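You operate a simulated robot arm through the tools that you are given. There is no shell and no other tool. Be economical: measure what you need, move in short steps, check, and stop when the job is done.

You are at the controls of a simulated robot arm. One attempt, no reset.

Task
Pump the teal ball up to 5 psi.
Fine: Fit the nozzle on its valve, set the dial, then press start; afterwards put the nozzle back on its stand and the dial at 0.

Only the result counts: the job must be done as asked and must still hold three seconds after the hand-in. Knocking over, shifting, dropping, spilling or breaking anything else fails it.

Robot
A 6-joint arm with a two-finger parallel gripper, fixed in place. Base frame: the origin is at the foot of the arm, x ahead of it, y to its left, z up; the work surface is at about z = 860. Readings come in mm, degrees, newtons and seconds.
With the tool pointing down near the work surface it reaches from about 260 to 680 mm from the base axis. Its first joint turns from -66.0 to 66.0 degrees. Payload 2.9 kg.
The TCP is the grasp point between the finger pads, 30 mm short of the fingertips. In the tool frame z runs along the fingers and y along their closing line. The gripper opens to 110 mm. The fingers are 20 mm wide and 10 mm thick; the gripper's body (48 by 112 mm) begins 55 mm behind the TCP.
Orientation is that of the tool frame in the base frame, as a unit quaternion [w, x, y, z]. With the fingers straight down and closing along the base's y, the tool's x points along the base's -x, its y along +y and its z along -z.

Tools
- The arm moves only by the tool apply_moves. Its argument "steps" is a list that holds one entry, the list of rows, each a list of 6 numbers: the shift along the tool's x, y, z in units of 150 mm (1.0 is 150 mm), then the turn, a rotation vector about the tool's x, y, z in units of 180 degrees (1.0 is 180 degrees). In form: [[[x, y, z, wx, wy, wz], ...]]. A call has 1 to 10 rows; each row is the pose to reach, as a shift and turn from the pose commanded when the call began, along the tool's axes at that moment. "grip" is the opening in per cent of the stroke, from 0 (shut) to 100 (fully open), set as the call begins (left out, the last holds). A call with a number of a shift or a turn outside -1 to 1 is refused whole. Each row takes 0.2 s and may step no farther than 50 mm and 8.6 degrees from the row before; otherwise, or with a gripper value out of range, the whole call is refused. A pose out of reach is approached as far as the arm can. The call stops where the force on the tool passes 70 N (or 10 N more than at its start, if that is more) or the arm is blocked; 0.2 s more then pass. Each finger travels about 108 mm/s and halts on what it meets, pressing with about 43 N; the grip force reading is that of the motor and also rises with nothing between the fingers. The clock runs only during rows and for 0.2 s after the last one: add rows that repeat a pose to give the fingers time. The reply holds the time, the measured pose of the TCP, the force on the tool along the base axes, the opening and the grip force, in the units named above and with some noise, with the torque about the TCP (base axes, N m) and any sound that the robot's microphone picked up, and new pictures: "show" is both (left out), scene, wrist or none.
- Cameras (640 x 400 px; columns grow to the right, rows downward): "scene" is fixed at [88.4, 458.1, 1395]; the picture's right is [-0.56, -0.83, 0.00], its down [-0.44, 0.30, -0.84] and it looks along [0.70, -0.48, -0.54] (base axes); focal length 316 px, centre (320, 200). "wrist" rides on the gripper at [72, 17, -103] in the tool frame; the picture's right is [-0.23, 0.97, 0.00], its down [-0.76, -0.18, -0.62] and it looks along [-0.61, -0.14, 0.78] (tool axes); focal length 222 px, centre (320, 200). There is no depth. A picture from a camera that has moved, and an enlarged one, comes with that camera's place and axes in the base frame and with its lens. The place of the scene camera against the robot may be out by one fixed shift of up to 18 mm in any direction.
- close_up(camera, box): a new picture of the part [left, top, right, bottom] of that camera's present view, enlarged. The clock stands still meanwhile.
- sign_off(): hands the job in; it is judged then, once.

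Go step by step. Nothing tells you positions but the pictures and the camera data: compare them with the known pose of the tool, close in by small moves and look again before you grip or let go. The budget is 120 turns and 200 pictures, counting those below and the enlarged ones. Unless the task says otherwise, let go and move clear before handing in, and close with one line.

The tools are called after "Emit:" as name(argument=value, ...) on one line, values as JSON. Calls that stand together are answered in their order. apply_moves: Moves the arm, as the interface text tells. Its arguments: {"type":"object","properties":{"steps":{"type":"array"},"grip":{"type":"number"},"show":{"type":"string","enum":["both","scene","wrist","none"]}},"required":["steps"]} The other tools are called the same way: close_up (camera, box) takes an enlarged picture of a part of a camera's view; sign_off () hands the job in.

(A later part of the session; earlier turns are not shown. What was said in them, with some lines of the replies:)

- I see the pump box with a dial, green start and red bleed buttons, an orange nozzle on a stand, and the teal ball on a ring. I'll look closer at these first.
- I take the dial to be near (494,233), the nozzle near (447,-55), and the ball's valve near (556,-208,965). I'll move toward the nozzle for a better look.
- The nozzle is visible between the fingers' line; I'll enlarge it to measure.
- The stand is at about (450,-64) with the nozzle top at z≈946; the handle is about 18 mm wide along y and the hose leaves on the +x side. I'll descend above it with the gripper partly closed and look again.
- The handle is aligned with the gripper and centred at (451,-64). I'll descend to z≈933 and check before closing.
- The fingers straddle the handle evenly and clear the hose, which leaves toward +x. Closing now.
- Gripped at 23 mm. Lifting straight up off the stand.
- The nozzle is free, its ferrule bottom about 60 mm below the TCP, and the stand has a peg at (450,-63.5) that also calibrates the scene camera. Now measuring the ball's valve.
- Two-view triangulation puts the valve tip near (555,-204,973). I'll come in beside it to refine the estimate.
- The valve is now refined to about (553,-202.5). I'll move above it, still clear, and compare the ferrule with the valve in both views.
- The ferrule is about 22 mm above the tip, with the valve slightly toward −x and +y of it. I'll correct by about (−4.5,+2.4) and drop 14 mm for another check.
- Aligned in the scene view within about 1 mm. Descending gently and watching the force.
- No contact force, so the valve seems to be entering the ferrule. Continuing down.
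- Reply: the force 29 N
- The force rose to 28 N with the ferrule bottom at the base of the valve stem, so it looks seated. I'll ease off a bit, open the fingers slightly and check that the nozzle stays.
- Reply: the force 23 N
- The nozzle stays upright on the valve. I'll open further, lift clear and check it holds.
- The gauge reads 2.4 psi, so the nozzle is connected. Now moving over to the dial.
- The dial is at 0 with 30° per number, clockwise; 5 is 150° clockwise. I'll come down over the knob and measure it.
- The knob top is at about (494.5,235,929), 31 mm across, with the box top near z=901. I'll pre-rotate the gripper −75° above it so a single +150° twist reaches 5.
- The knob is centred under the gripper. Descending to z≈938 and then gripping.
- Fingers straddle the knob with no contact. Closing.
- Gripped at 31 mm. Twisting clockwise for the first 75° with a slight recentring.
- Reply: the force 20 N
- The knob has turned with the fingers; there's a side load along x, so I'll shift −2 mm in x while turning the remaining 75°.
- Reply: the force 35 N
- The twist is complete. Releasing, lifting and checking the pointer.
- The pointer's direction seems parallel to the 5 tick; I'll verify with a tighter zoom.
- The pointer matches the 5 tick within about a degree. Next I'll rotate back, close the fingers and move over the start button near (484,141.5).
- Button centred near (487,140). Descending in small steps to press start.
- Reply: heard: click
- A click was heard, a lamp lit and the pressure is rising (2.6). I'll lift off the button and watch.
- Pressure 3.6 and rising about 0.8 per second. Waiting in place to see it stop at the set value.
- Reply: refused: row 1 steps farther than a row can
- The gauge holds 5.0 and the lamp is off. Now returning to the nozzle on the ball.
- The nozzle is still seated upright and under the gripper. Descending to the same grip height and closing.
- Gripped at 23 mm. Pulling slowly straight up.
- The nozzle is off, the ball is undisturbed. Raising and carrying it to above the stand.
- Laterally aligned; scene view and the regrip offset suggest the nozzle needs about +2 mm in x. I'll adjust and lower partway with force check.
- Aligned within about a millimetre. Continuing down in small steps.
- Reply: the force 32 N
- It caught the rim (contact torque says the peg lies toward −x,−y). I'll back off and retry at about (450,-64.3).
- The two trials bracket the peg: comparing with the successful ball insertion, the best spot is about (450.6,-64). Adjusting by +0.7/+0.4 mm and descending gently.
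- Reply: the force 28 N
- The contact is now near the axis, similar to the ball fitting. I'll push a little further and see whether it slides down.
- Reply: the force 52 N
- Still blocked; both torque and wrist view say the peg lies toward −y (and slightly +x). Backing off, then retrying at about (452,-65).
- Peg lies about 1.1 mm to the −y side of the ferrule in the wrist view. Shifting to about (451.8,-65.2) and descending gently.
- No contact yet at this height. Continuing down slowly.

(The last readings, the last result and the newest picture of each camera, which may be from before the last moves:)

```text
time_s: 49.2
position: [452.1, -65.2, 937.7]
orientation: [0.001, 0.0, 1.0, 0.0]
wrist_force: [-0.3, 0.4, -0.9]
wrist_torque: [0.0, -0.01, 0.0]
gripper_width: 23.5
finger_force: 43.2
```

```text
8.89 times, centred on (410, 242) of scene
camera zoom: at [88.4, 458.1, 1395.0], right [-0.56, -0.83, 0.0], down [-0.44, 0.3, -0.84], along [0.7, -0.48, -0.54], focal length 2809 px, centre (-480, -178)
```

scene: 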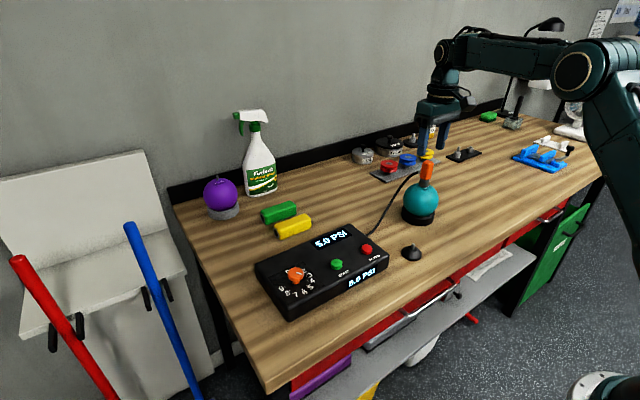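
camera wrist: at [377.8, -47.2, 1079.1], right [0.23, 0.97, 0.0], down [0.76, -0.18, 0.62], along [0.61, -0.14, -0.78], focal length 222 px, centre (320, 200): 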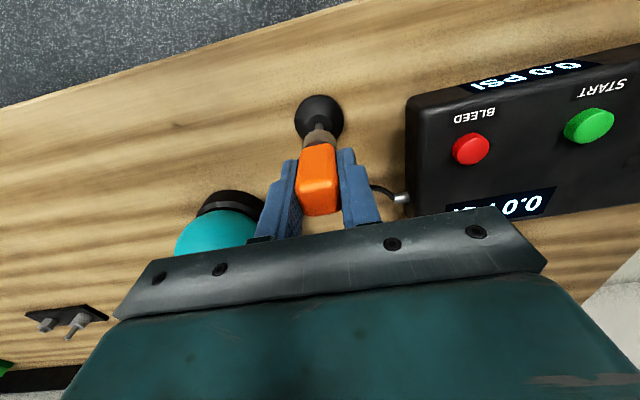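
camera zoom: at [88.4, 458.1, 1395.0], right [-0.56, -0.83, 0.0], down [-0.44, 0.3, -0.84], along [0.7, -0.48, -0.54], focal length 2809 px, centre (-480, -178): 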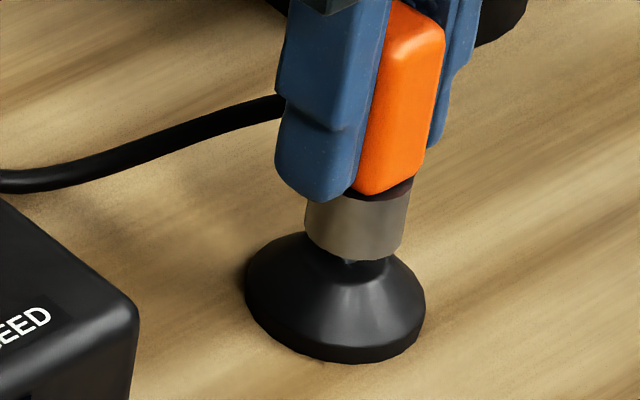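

It's sliding over the peg without force. Continuing to the seat.

Emit:
apply_moves(steps=[[[0, 0, 0.01, 0, 0, 0], [0, 0, 0.02, 0, 0, 0], [0, 0, 0.03, 0, 0, 0], [0, 0, 0.04, 0, 0, 0]]], show="none")

Emit:
close_up(camera="scene", box=[390, 220, 430, 265])

```text
time_s: 50.2
position: [452.8, -65.0, 932.6]
orientation: [-0.001, 0.0, 1.0, -0.001]
wrist_force: [0.0, -0.2, -0.2]
wrist_torque: [-0.02, 0.01, 0.03]
gripper_width: 23.2
finger_force: 43.0
```

```text
8.89 times, centred on (410, 242) of scene
camera zoom: at [88.4, 458.1, 1395.0], right [-0.56, -0.83, 0.0], down [-0.44, 0.3, -0.84], along [0.7, -0.48, -0.54], focal length 2809 px, centre (-480, -178)
```

zoom: 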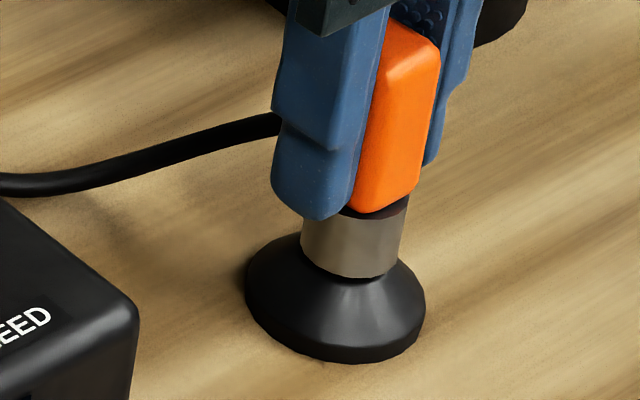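

Nearly seated; about 2–3 mm remain. Lowering until contact.

Emit:
apply_moves(steps=[[[0, 0, 0.01, 0, 0, 0], [0, 0, 0.02, 0, 0, 0], [0, 0, 0.025, 0, 0, 0]]], show="none")

Emit:
close_up(camera="scene", box=[390, 220, 430, 265])

```text
time_s: 51.0
position: [452.6, -64.9, 928.1]
orientation: [0.0, 0.0, 1.0, 0.0]
wrist_force: [-0.5, 0.4, 1.4]
wrist_torque: [0.01, 0.03, -0.01]
gripper_width: 23.4
finger_force: 43.0
```

```text
8.89 times, centred on (410, 242) of scene
camera zoom: at [88.3, 458.2, 1395.0], right [-0.56, -0.83, 0.0], down [-0.44, 0.3, -0.84], along [0.7, -0.48, -0.54], focal length 2809 px, centre (-480, -178)
```

zoom: 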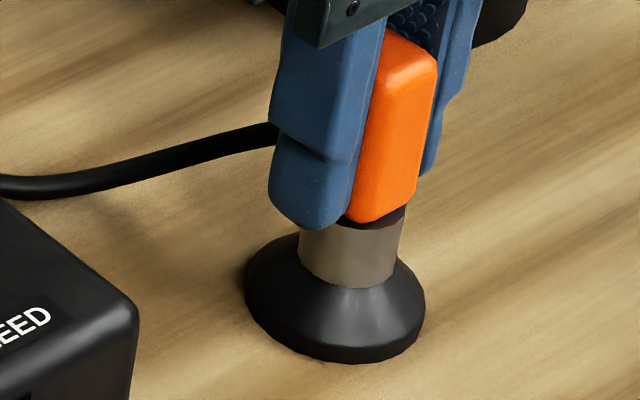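

The ferrule now sits on the cone just as at the start. Pressing a hair more, then releasing and rising.

Emit:
apply_moves(steps=[[[0, 0, 0.006, 0, 0, 0], [0, 0, 0.006, 0, 0, 0]]], show="none")

Emit:
apply_moves(steps=[[[0, 0, 0, 0, 0, 0], [0, 0, 0, 0, 0, 0], [0, 0, -0.25, 0, 0, 0], [0, 0, -0.55, 0, 0, 0], [0, 0, -0.85, 0, 0, 0], [0, 0, -0.85, 0, 0, 0]]], grip=55)

Emit:
close_up(camera="scene", box=[380, 170, 460, 270])

```text
time_s: 51.6
position: [452.9, -65.2, 926.8]
orientation: [0.001, 0.0, 1.0, 0.001]
wrist_force: [-4.6, 1.3, 15.0]
wrist_torque: [0.03, 0.07, 0.01]
gripper_width: 23.3
finger_force: 42.8
```

```text
time_s: 53.0
position: [451.5, -66.1, 1055.8]
orientation: [0.0, 0.0, 1.0, 0.0]
wrist_force: [-0.7, -0.3, 0.3]
wrist_torque: [0.01, -0.01, 0.01]
gripper_width: 60.5
finger_force: 0.0
camera wrist: at [379.8, -48.4, 1158.4], right [0.23, 0.97, 0.0], down [0.76, -0.18, 0.62], along [0.61, -0.14, -0.78], focal length 222 px, centre (320, 200)
```

scene: 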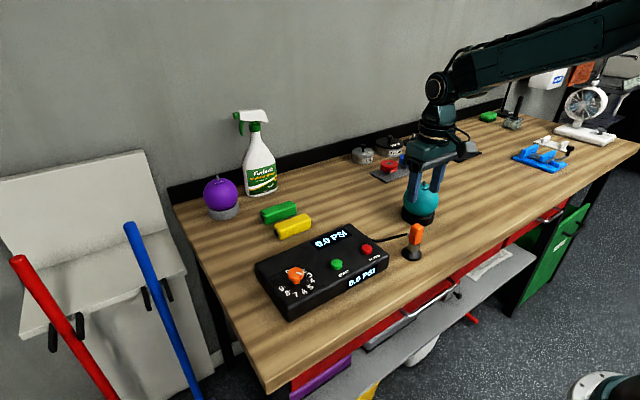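
wrist: 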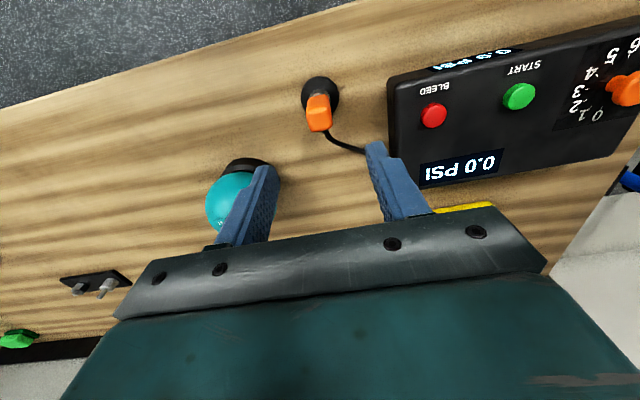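

```text
4.00 times, centred on (420, 220) of scene
camera zoom: at [88.4, 458.1, 1395.0], right [-0.56, -0.83, 0.0], down [-0.44, 0.3, -0.84], along [0.7, -0.48, -0.54], focal length 1264 px, centre (-80, 120)
```

zoom: 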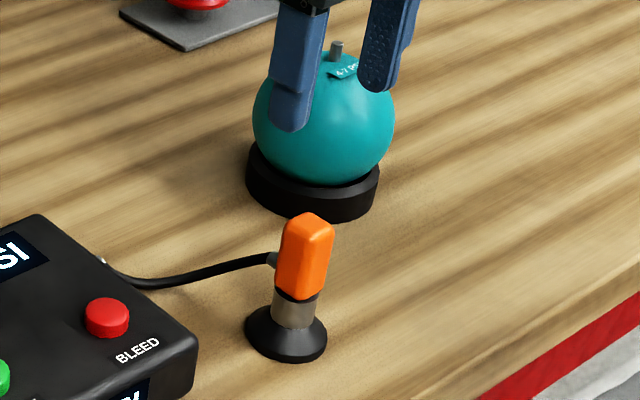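

Nozzle is back on its stand exactly as it began. Now back to the dial to turn it to 0.

Emit:
apply_moves(steps=[[[0, 0.2, -0.2, 0, 0, 0], [0, 0.45, -0.3, 0, 0, 0], [0, 0.7, -0.3, 0, 0, 0], [0, 1.0, -0.3, 0, 0, 0]]], show="none")

Emit:
apply_moves(steps=[[[-0.05, 0.25, 0, 0, 0, 0], [-0.1, 0.5, 0, 0, 0, 0], [-0.2, 0.75, 0, 0, 0, 0], [-0.282, 1.0, 0, 0, 0, 0], [-0.282, 1.0, 0, 0, 0, 0]]], show="none")

Emit:
apply_moves(steps=[[[0, 0, 0.06, 0, 0, 0.0463], [0, 0, 0.12, 0, 0, 0.0926], [0, 0, 0.18, 0, 0, 0.1389], [0, 0, 0.24, 0, 0, 0.1852], [0, 0, 0.3, 0, 0, 0.2315], [0, 0, 0.36, 0, 0, 0.2778], [0, 0, 0.42, 0, 0, 0.3241], [0, 0, 0.48, 0, 0, 0.3704], [0, 0, 0.54, 0, 0, 0.4167], [0, 0, 0.6, 0, 0, 0.4167]]], show="wrist")

Emit:
close_up(camera="wrist", box=[240, 90, 400, 200])

```text
time_s: 54.0
position: [452.0, 85.1, 1100.2]
orientation: [0.0, 0.001, 1.0, 0.0]
wrist_force: [0.6, -0.2, -0.2]
wrist_torque: [-0.01, -0.03, -0.04]
gripper_width: 60.6
finger_force: 0.1
```

```text
time_s: 55.2
position: [494.1, 236.4, 1098.9]
orientation: [0.0, -0.001, 1.0, 0.0]
wrist_force: [0.1, -1.0, 0.3]
wrist_torque: [-0.02, -0.06, 0.01]
gripper_width: 60.4
finger_force: 0.2
```

```text
time_s: 57.4
position: [494.8, 234.4, 1009.8]
orientation: [0.0, 0.61, 0.793, 0.0]
wrist_force: [-0.1, 0.3, 0.3]
wrist_torque: [0.01, 0.0, 0.01]
gripper_width: 60.4
finger_force: 0.1
camera wrist: at [492.6, 309.3, 1113.4], right [1.0, 0.03, 0.0], down [0.02, -0.78, 0.62], along [0.02, -0.62, -0.78], focal length 222 px, centre (320, 200)
```

wrist: 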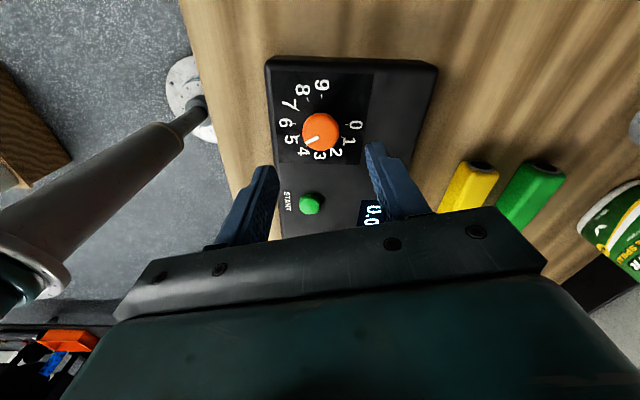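

```text
3.64 times, centred on (320, 145) of wrist
camera zoom: at [492.6, 309.3, 1113.4], right [1.0, 0.03, 0.0], down [0.02, -0.78, 0.62], along [0.02, -0.62, -0.78], focal length 808 px, centre (320, 400)
```

zoom: 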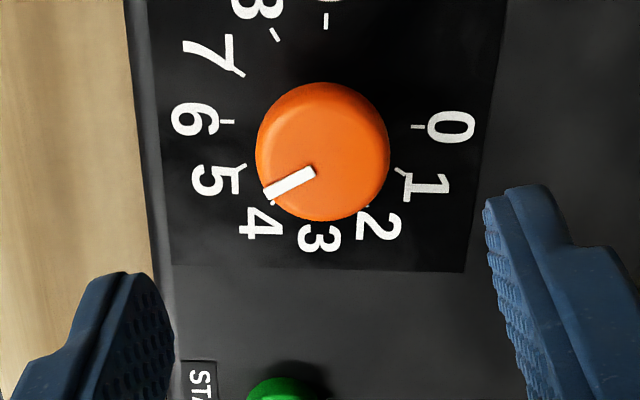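

Centred over the knob. Descending and gripping.

Emit:
apply_moves(steps=[[[0, 0, 0.2, 0, 0, 0], [0, 0, 0.4, 0, 0, 0], [0, 0, 0.48, 0, 0, 0], [0, 0, 0.48, 0, 0, 0]]], show="none")

Emit:
apply_moves(steps=[[[0, 0, 0, 0, 0, 0], [0, 0, 0, 0, 0, 0], [0, 0, 0, 0, 0, 0]]], grip=0, show="wrist")

```text
time_s: 58.4
position: [494.3, 236.4, 937.6]
orientation: [0.0, 0.609, 0.793, 0.0]
wrist_force: [0.5, 0.9, 0.2]
wrist_torque: [0.01, 0.01, 0.05]
gripper_width: 60.7
finger_force: 0.1
```

```text
time_s: 59.2
position: [495.3, 235.8, 938.3]
orientation: [0.0, 0.608, 0.794, 0.001]
wrist_force: [1.4, 0.9, -3.2]
wrist_torque: [0.08, -0.03, -0.04]
gripper_width: 31.0
finger_force: 45.6
camera wrist: at [493.1, 309.7, 1041.5], right [1.0, 0.03, 0.0], down [0.03, -0.78, 0.62], along [0.02, -0.62, -0.78], focal length 222 px, centre (320, 200)
```

wrist: 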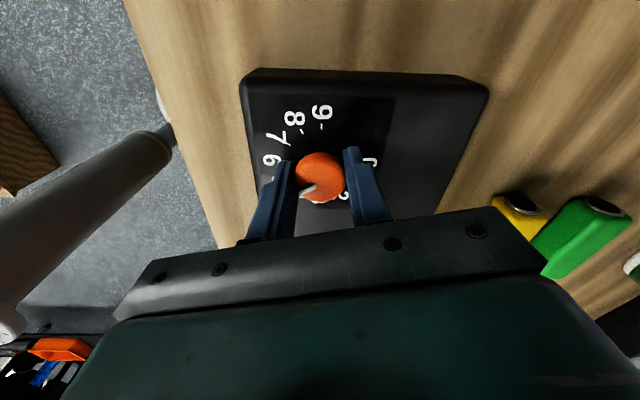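

Well centred with low side loads. Turning back counter-clockwise the first 75°.

Emit:
apply_moves(steps=[[[0, 0, 0, 0, 0, -0.0463], [0, 0, 0, 0, 0, -0.0926], [0, 0, 0, 0, 0, -0.1389], [0, 0, 0, 0, 0, -0.1852], [0, 0, 0, 0, 0, -0.2315], [0, 0, 0, 0, 0, -0.2778], [0, 0, 0, 0, 0, -0.3241], [0, 0, 0, 0, 0, -0.3704], [0, 0, 0, 0, 0, -0.4167]]], show="none")

```text
time_s: 61.2
position: [494.5, 235.8, 938.0]
orientation: [0.0, -0.001, 1.0, 0.001]
wrist_force: [2.6, 1.2, 2.1]
wrist_torque: [-0.04, 0.3, 0.02]
gripper_width: 31.3
finger_force: 44.7
```

Turning smoothly; now the remaining 75°.

Emit:
apply_moves(steps=[[[0, 0, 0, 0, 0, -0.0463], [0, 0, 0, 0, 0, -0.0926], [0, 0, 0, 0, 0, -0.1389], [0, 0, 0, 0, 0, -0.1852], [0, 0, 0, 0, 0, -0.2315], [0, 0, 0, 0, 0, -0.2778], [0, 0, 0, 0, 0, -0.3241], [0, 0, 0, 0, 0, -0.3704], [0, 0, 0, 0, 0, -0.4167]]], show="none")

Emit:
apply_moves(steps=[[[0, 0, 0, 0, 0, 0], [0, 0, 0, 0, 0, 0], [0, 0, -0.2, 0, 0, 0], [0, 0, -0.48, 0, 0, 0], [0, 0, -0.48, 0, 0, 0]]], grip=55, show="none")

Emit:
close_up(camera="wrist", box=[270, 90, 370, 160])

```text
time_s: 63.2
position: [495.7, 234.7, 938.7]
orientation: [0.0, -0.609, 0.793, 0.0]
wrist_force: [7.0, -4.7, -0.5]
wrist_torque: [0.32, -0.32, -0.04]
gripper_width: 31.2
finger_force: 44.7
```

```text
time_s: 64.4
position: [495.0, 233.6, 1010.0]
orientation: [-0.001, -0.608, 0.794, -0.001]
wrist_force: [-0.3, 0.1, 0.7]
wrist_torque: [-0.02, 0.03, 0.01]
gripper_width: 60.7
finger_force: 0.0
```

```text
5.71 times, centred on (320, 125) of wrist
camera zoom: at [459.6, 168.6, 1113.6], right [-0.88, 0.47, 0.0], down [0.37, 0.69, 0.62], along [0.29, 0.55, -0.78], focal length 1269 px, centre (320, 629)
```

zoom: 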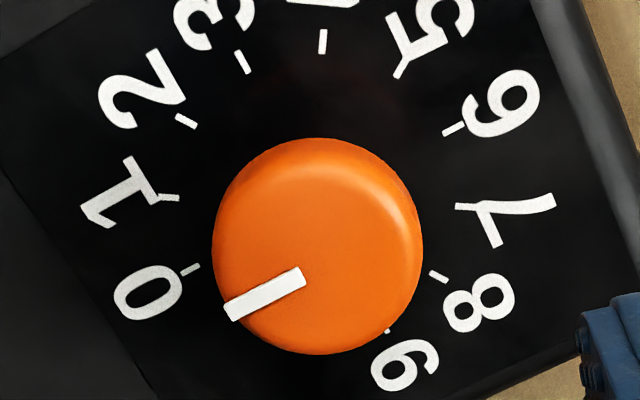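

The pointer is parallel to the 0 tick. Lifting clear and checking the whole scene.

Emit:
apply_moves(steps=[[[0, 0, -0.3, 0, 0, 0], [0, 0, -0.6, 0, 0, 0], [0, 0, -0.9, 0, 0, 0], [0, 0, -0.9, 0, 0, 0]]], show="scene")

Emit:
close_up(camera="scene", box=[240, 170, 460, 320])

```text
time_s: 65.4
position: [495.2, 233.5, 1146.0]
orientation: [0.0, -0.609, 0.793, 0.001]
wrist_force: [0.0, 0.7, 0.1]
wrist_torque: [0.01, 0.03, -0.03]
gripper_width: 60.5
finger_force: 0.1
```

scene: 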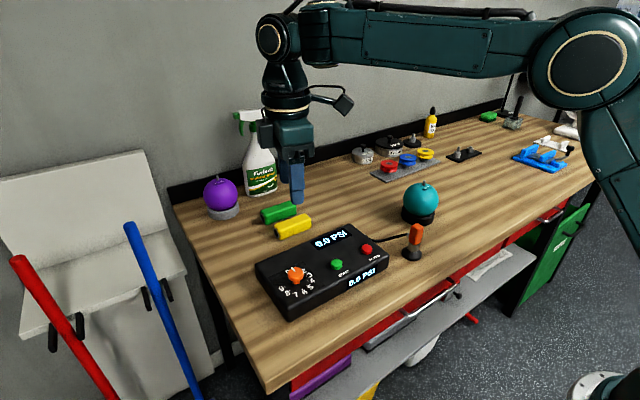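

```text
2.67 times, centred on (350, 245) of scene
camera zoom: at [88.4, 458.1, 1395.0], right [-0.56, -0.83, 0.0], down [-0.44, 0.3, -0.84], along [0.7, -0.48, -0.54], focal length 843 px, centre (240, 80)
```

zoom: 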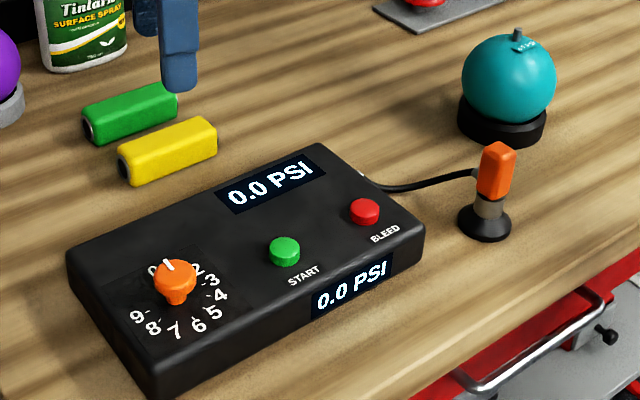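

The ball is inflated, the nozzle is on its stand, the dial is at 0 and nothing else has moved. Handing in.

Emit:
sign_off()

```text
The job is handed in.
```

The teal ball was pumped until the gauge held at 5.0 psi; the nozzle is back on its stand, the dial is at 0, and I handed the job in with the arm clear.
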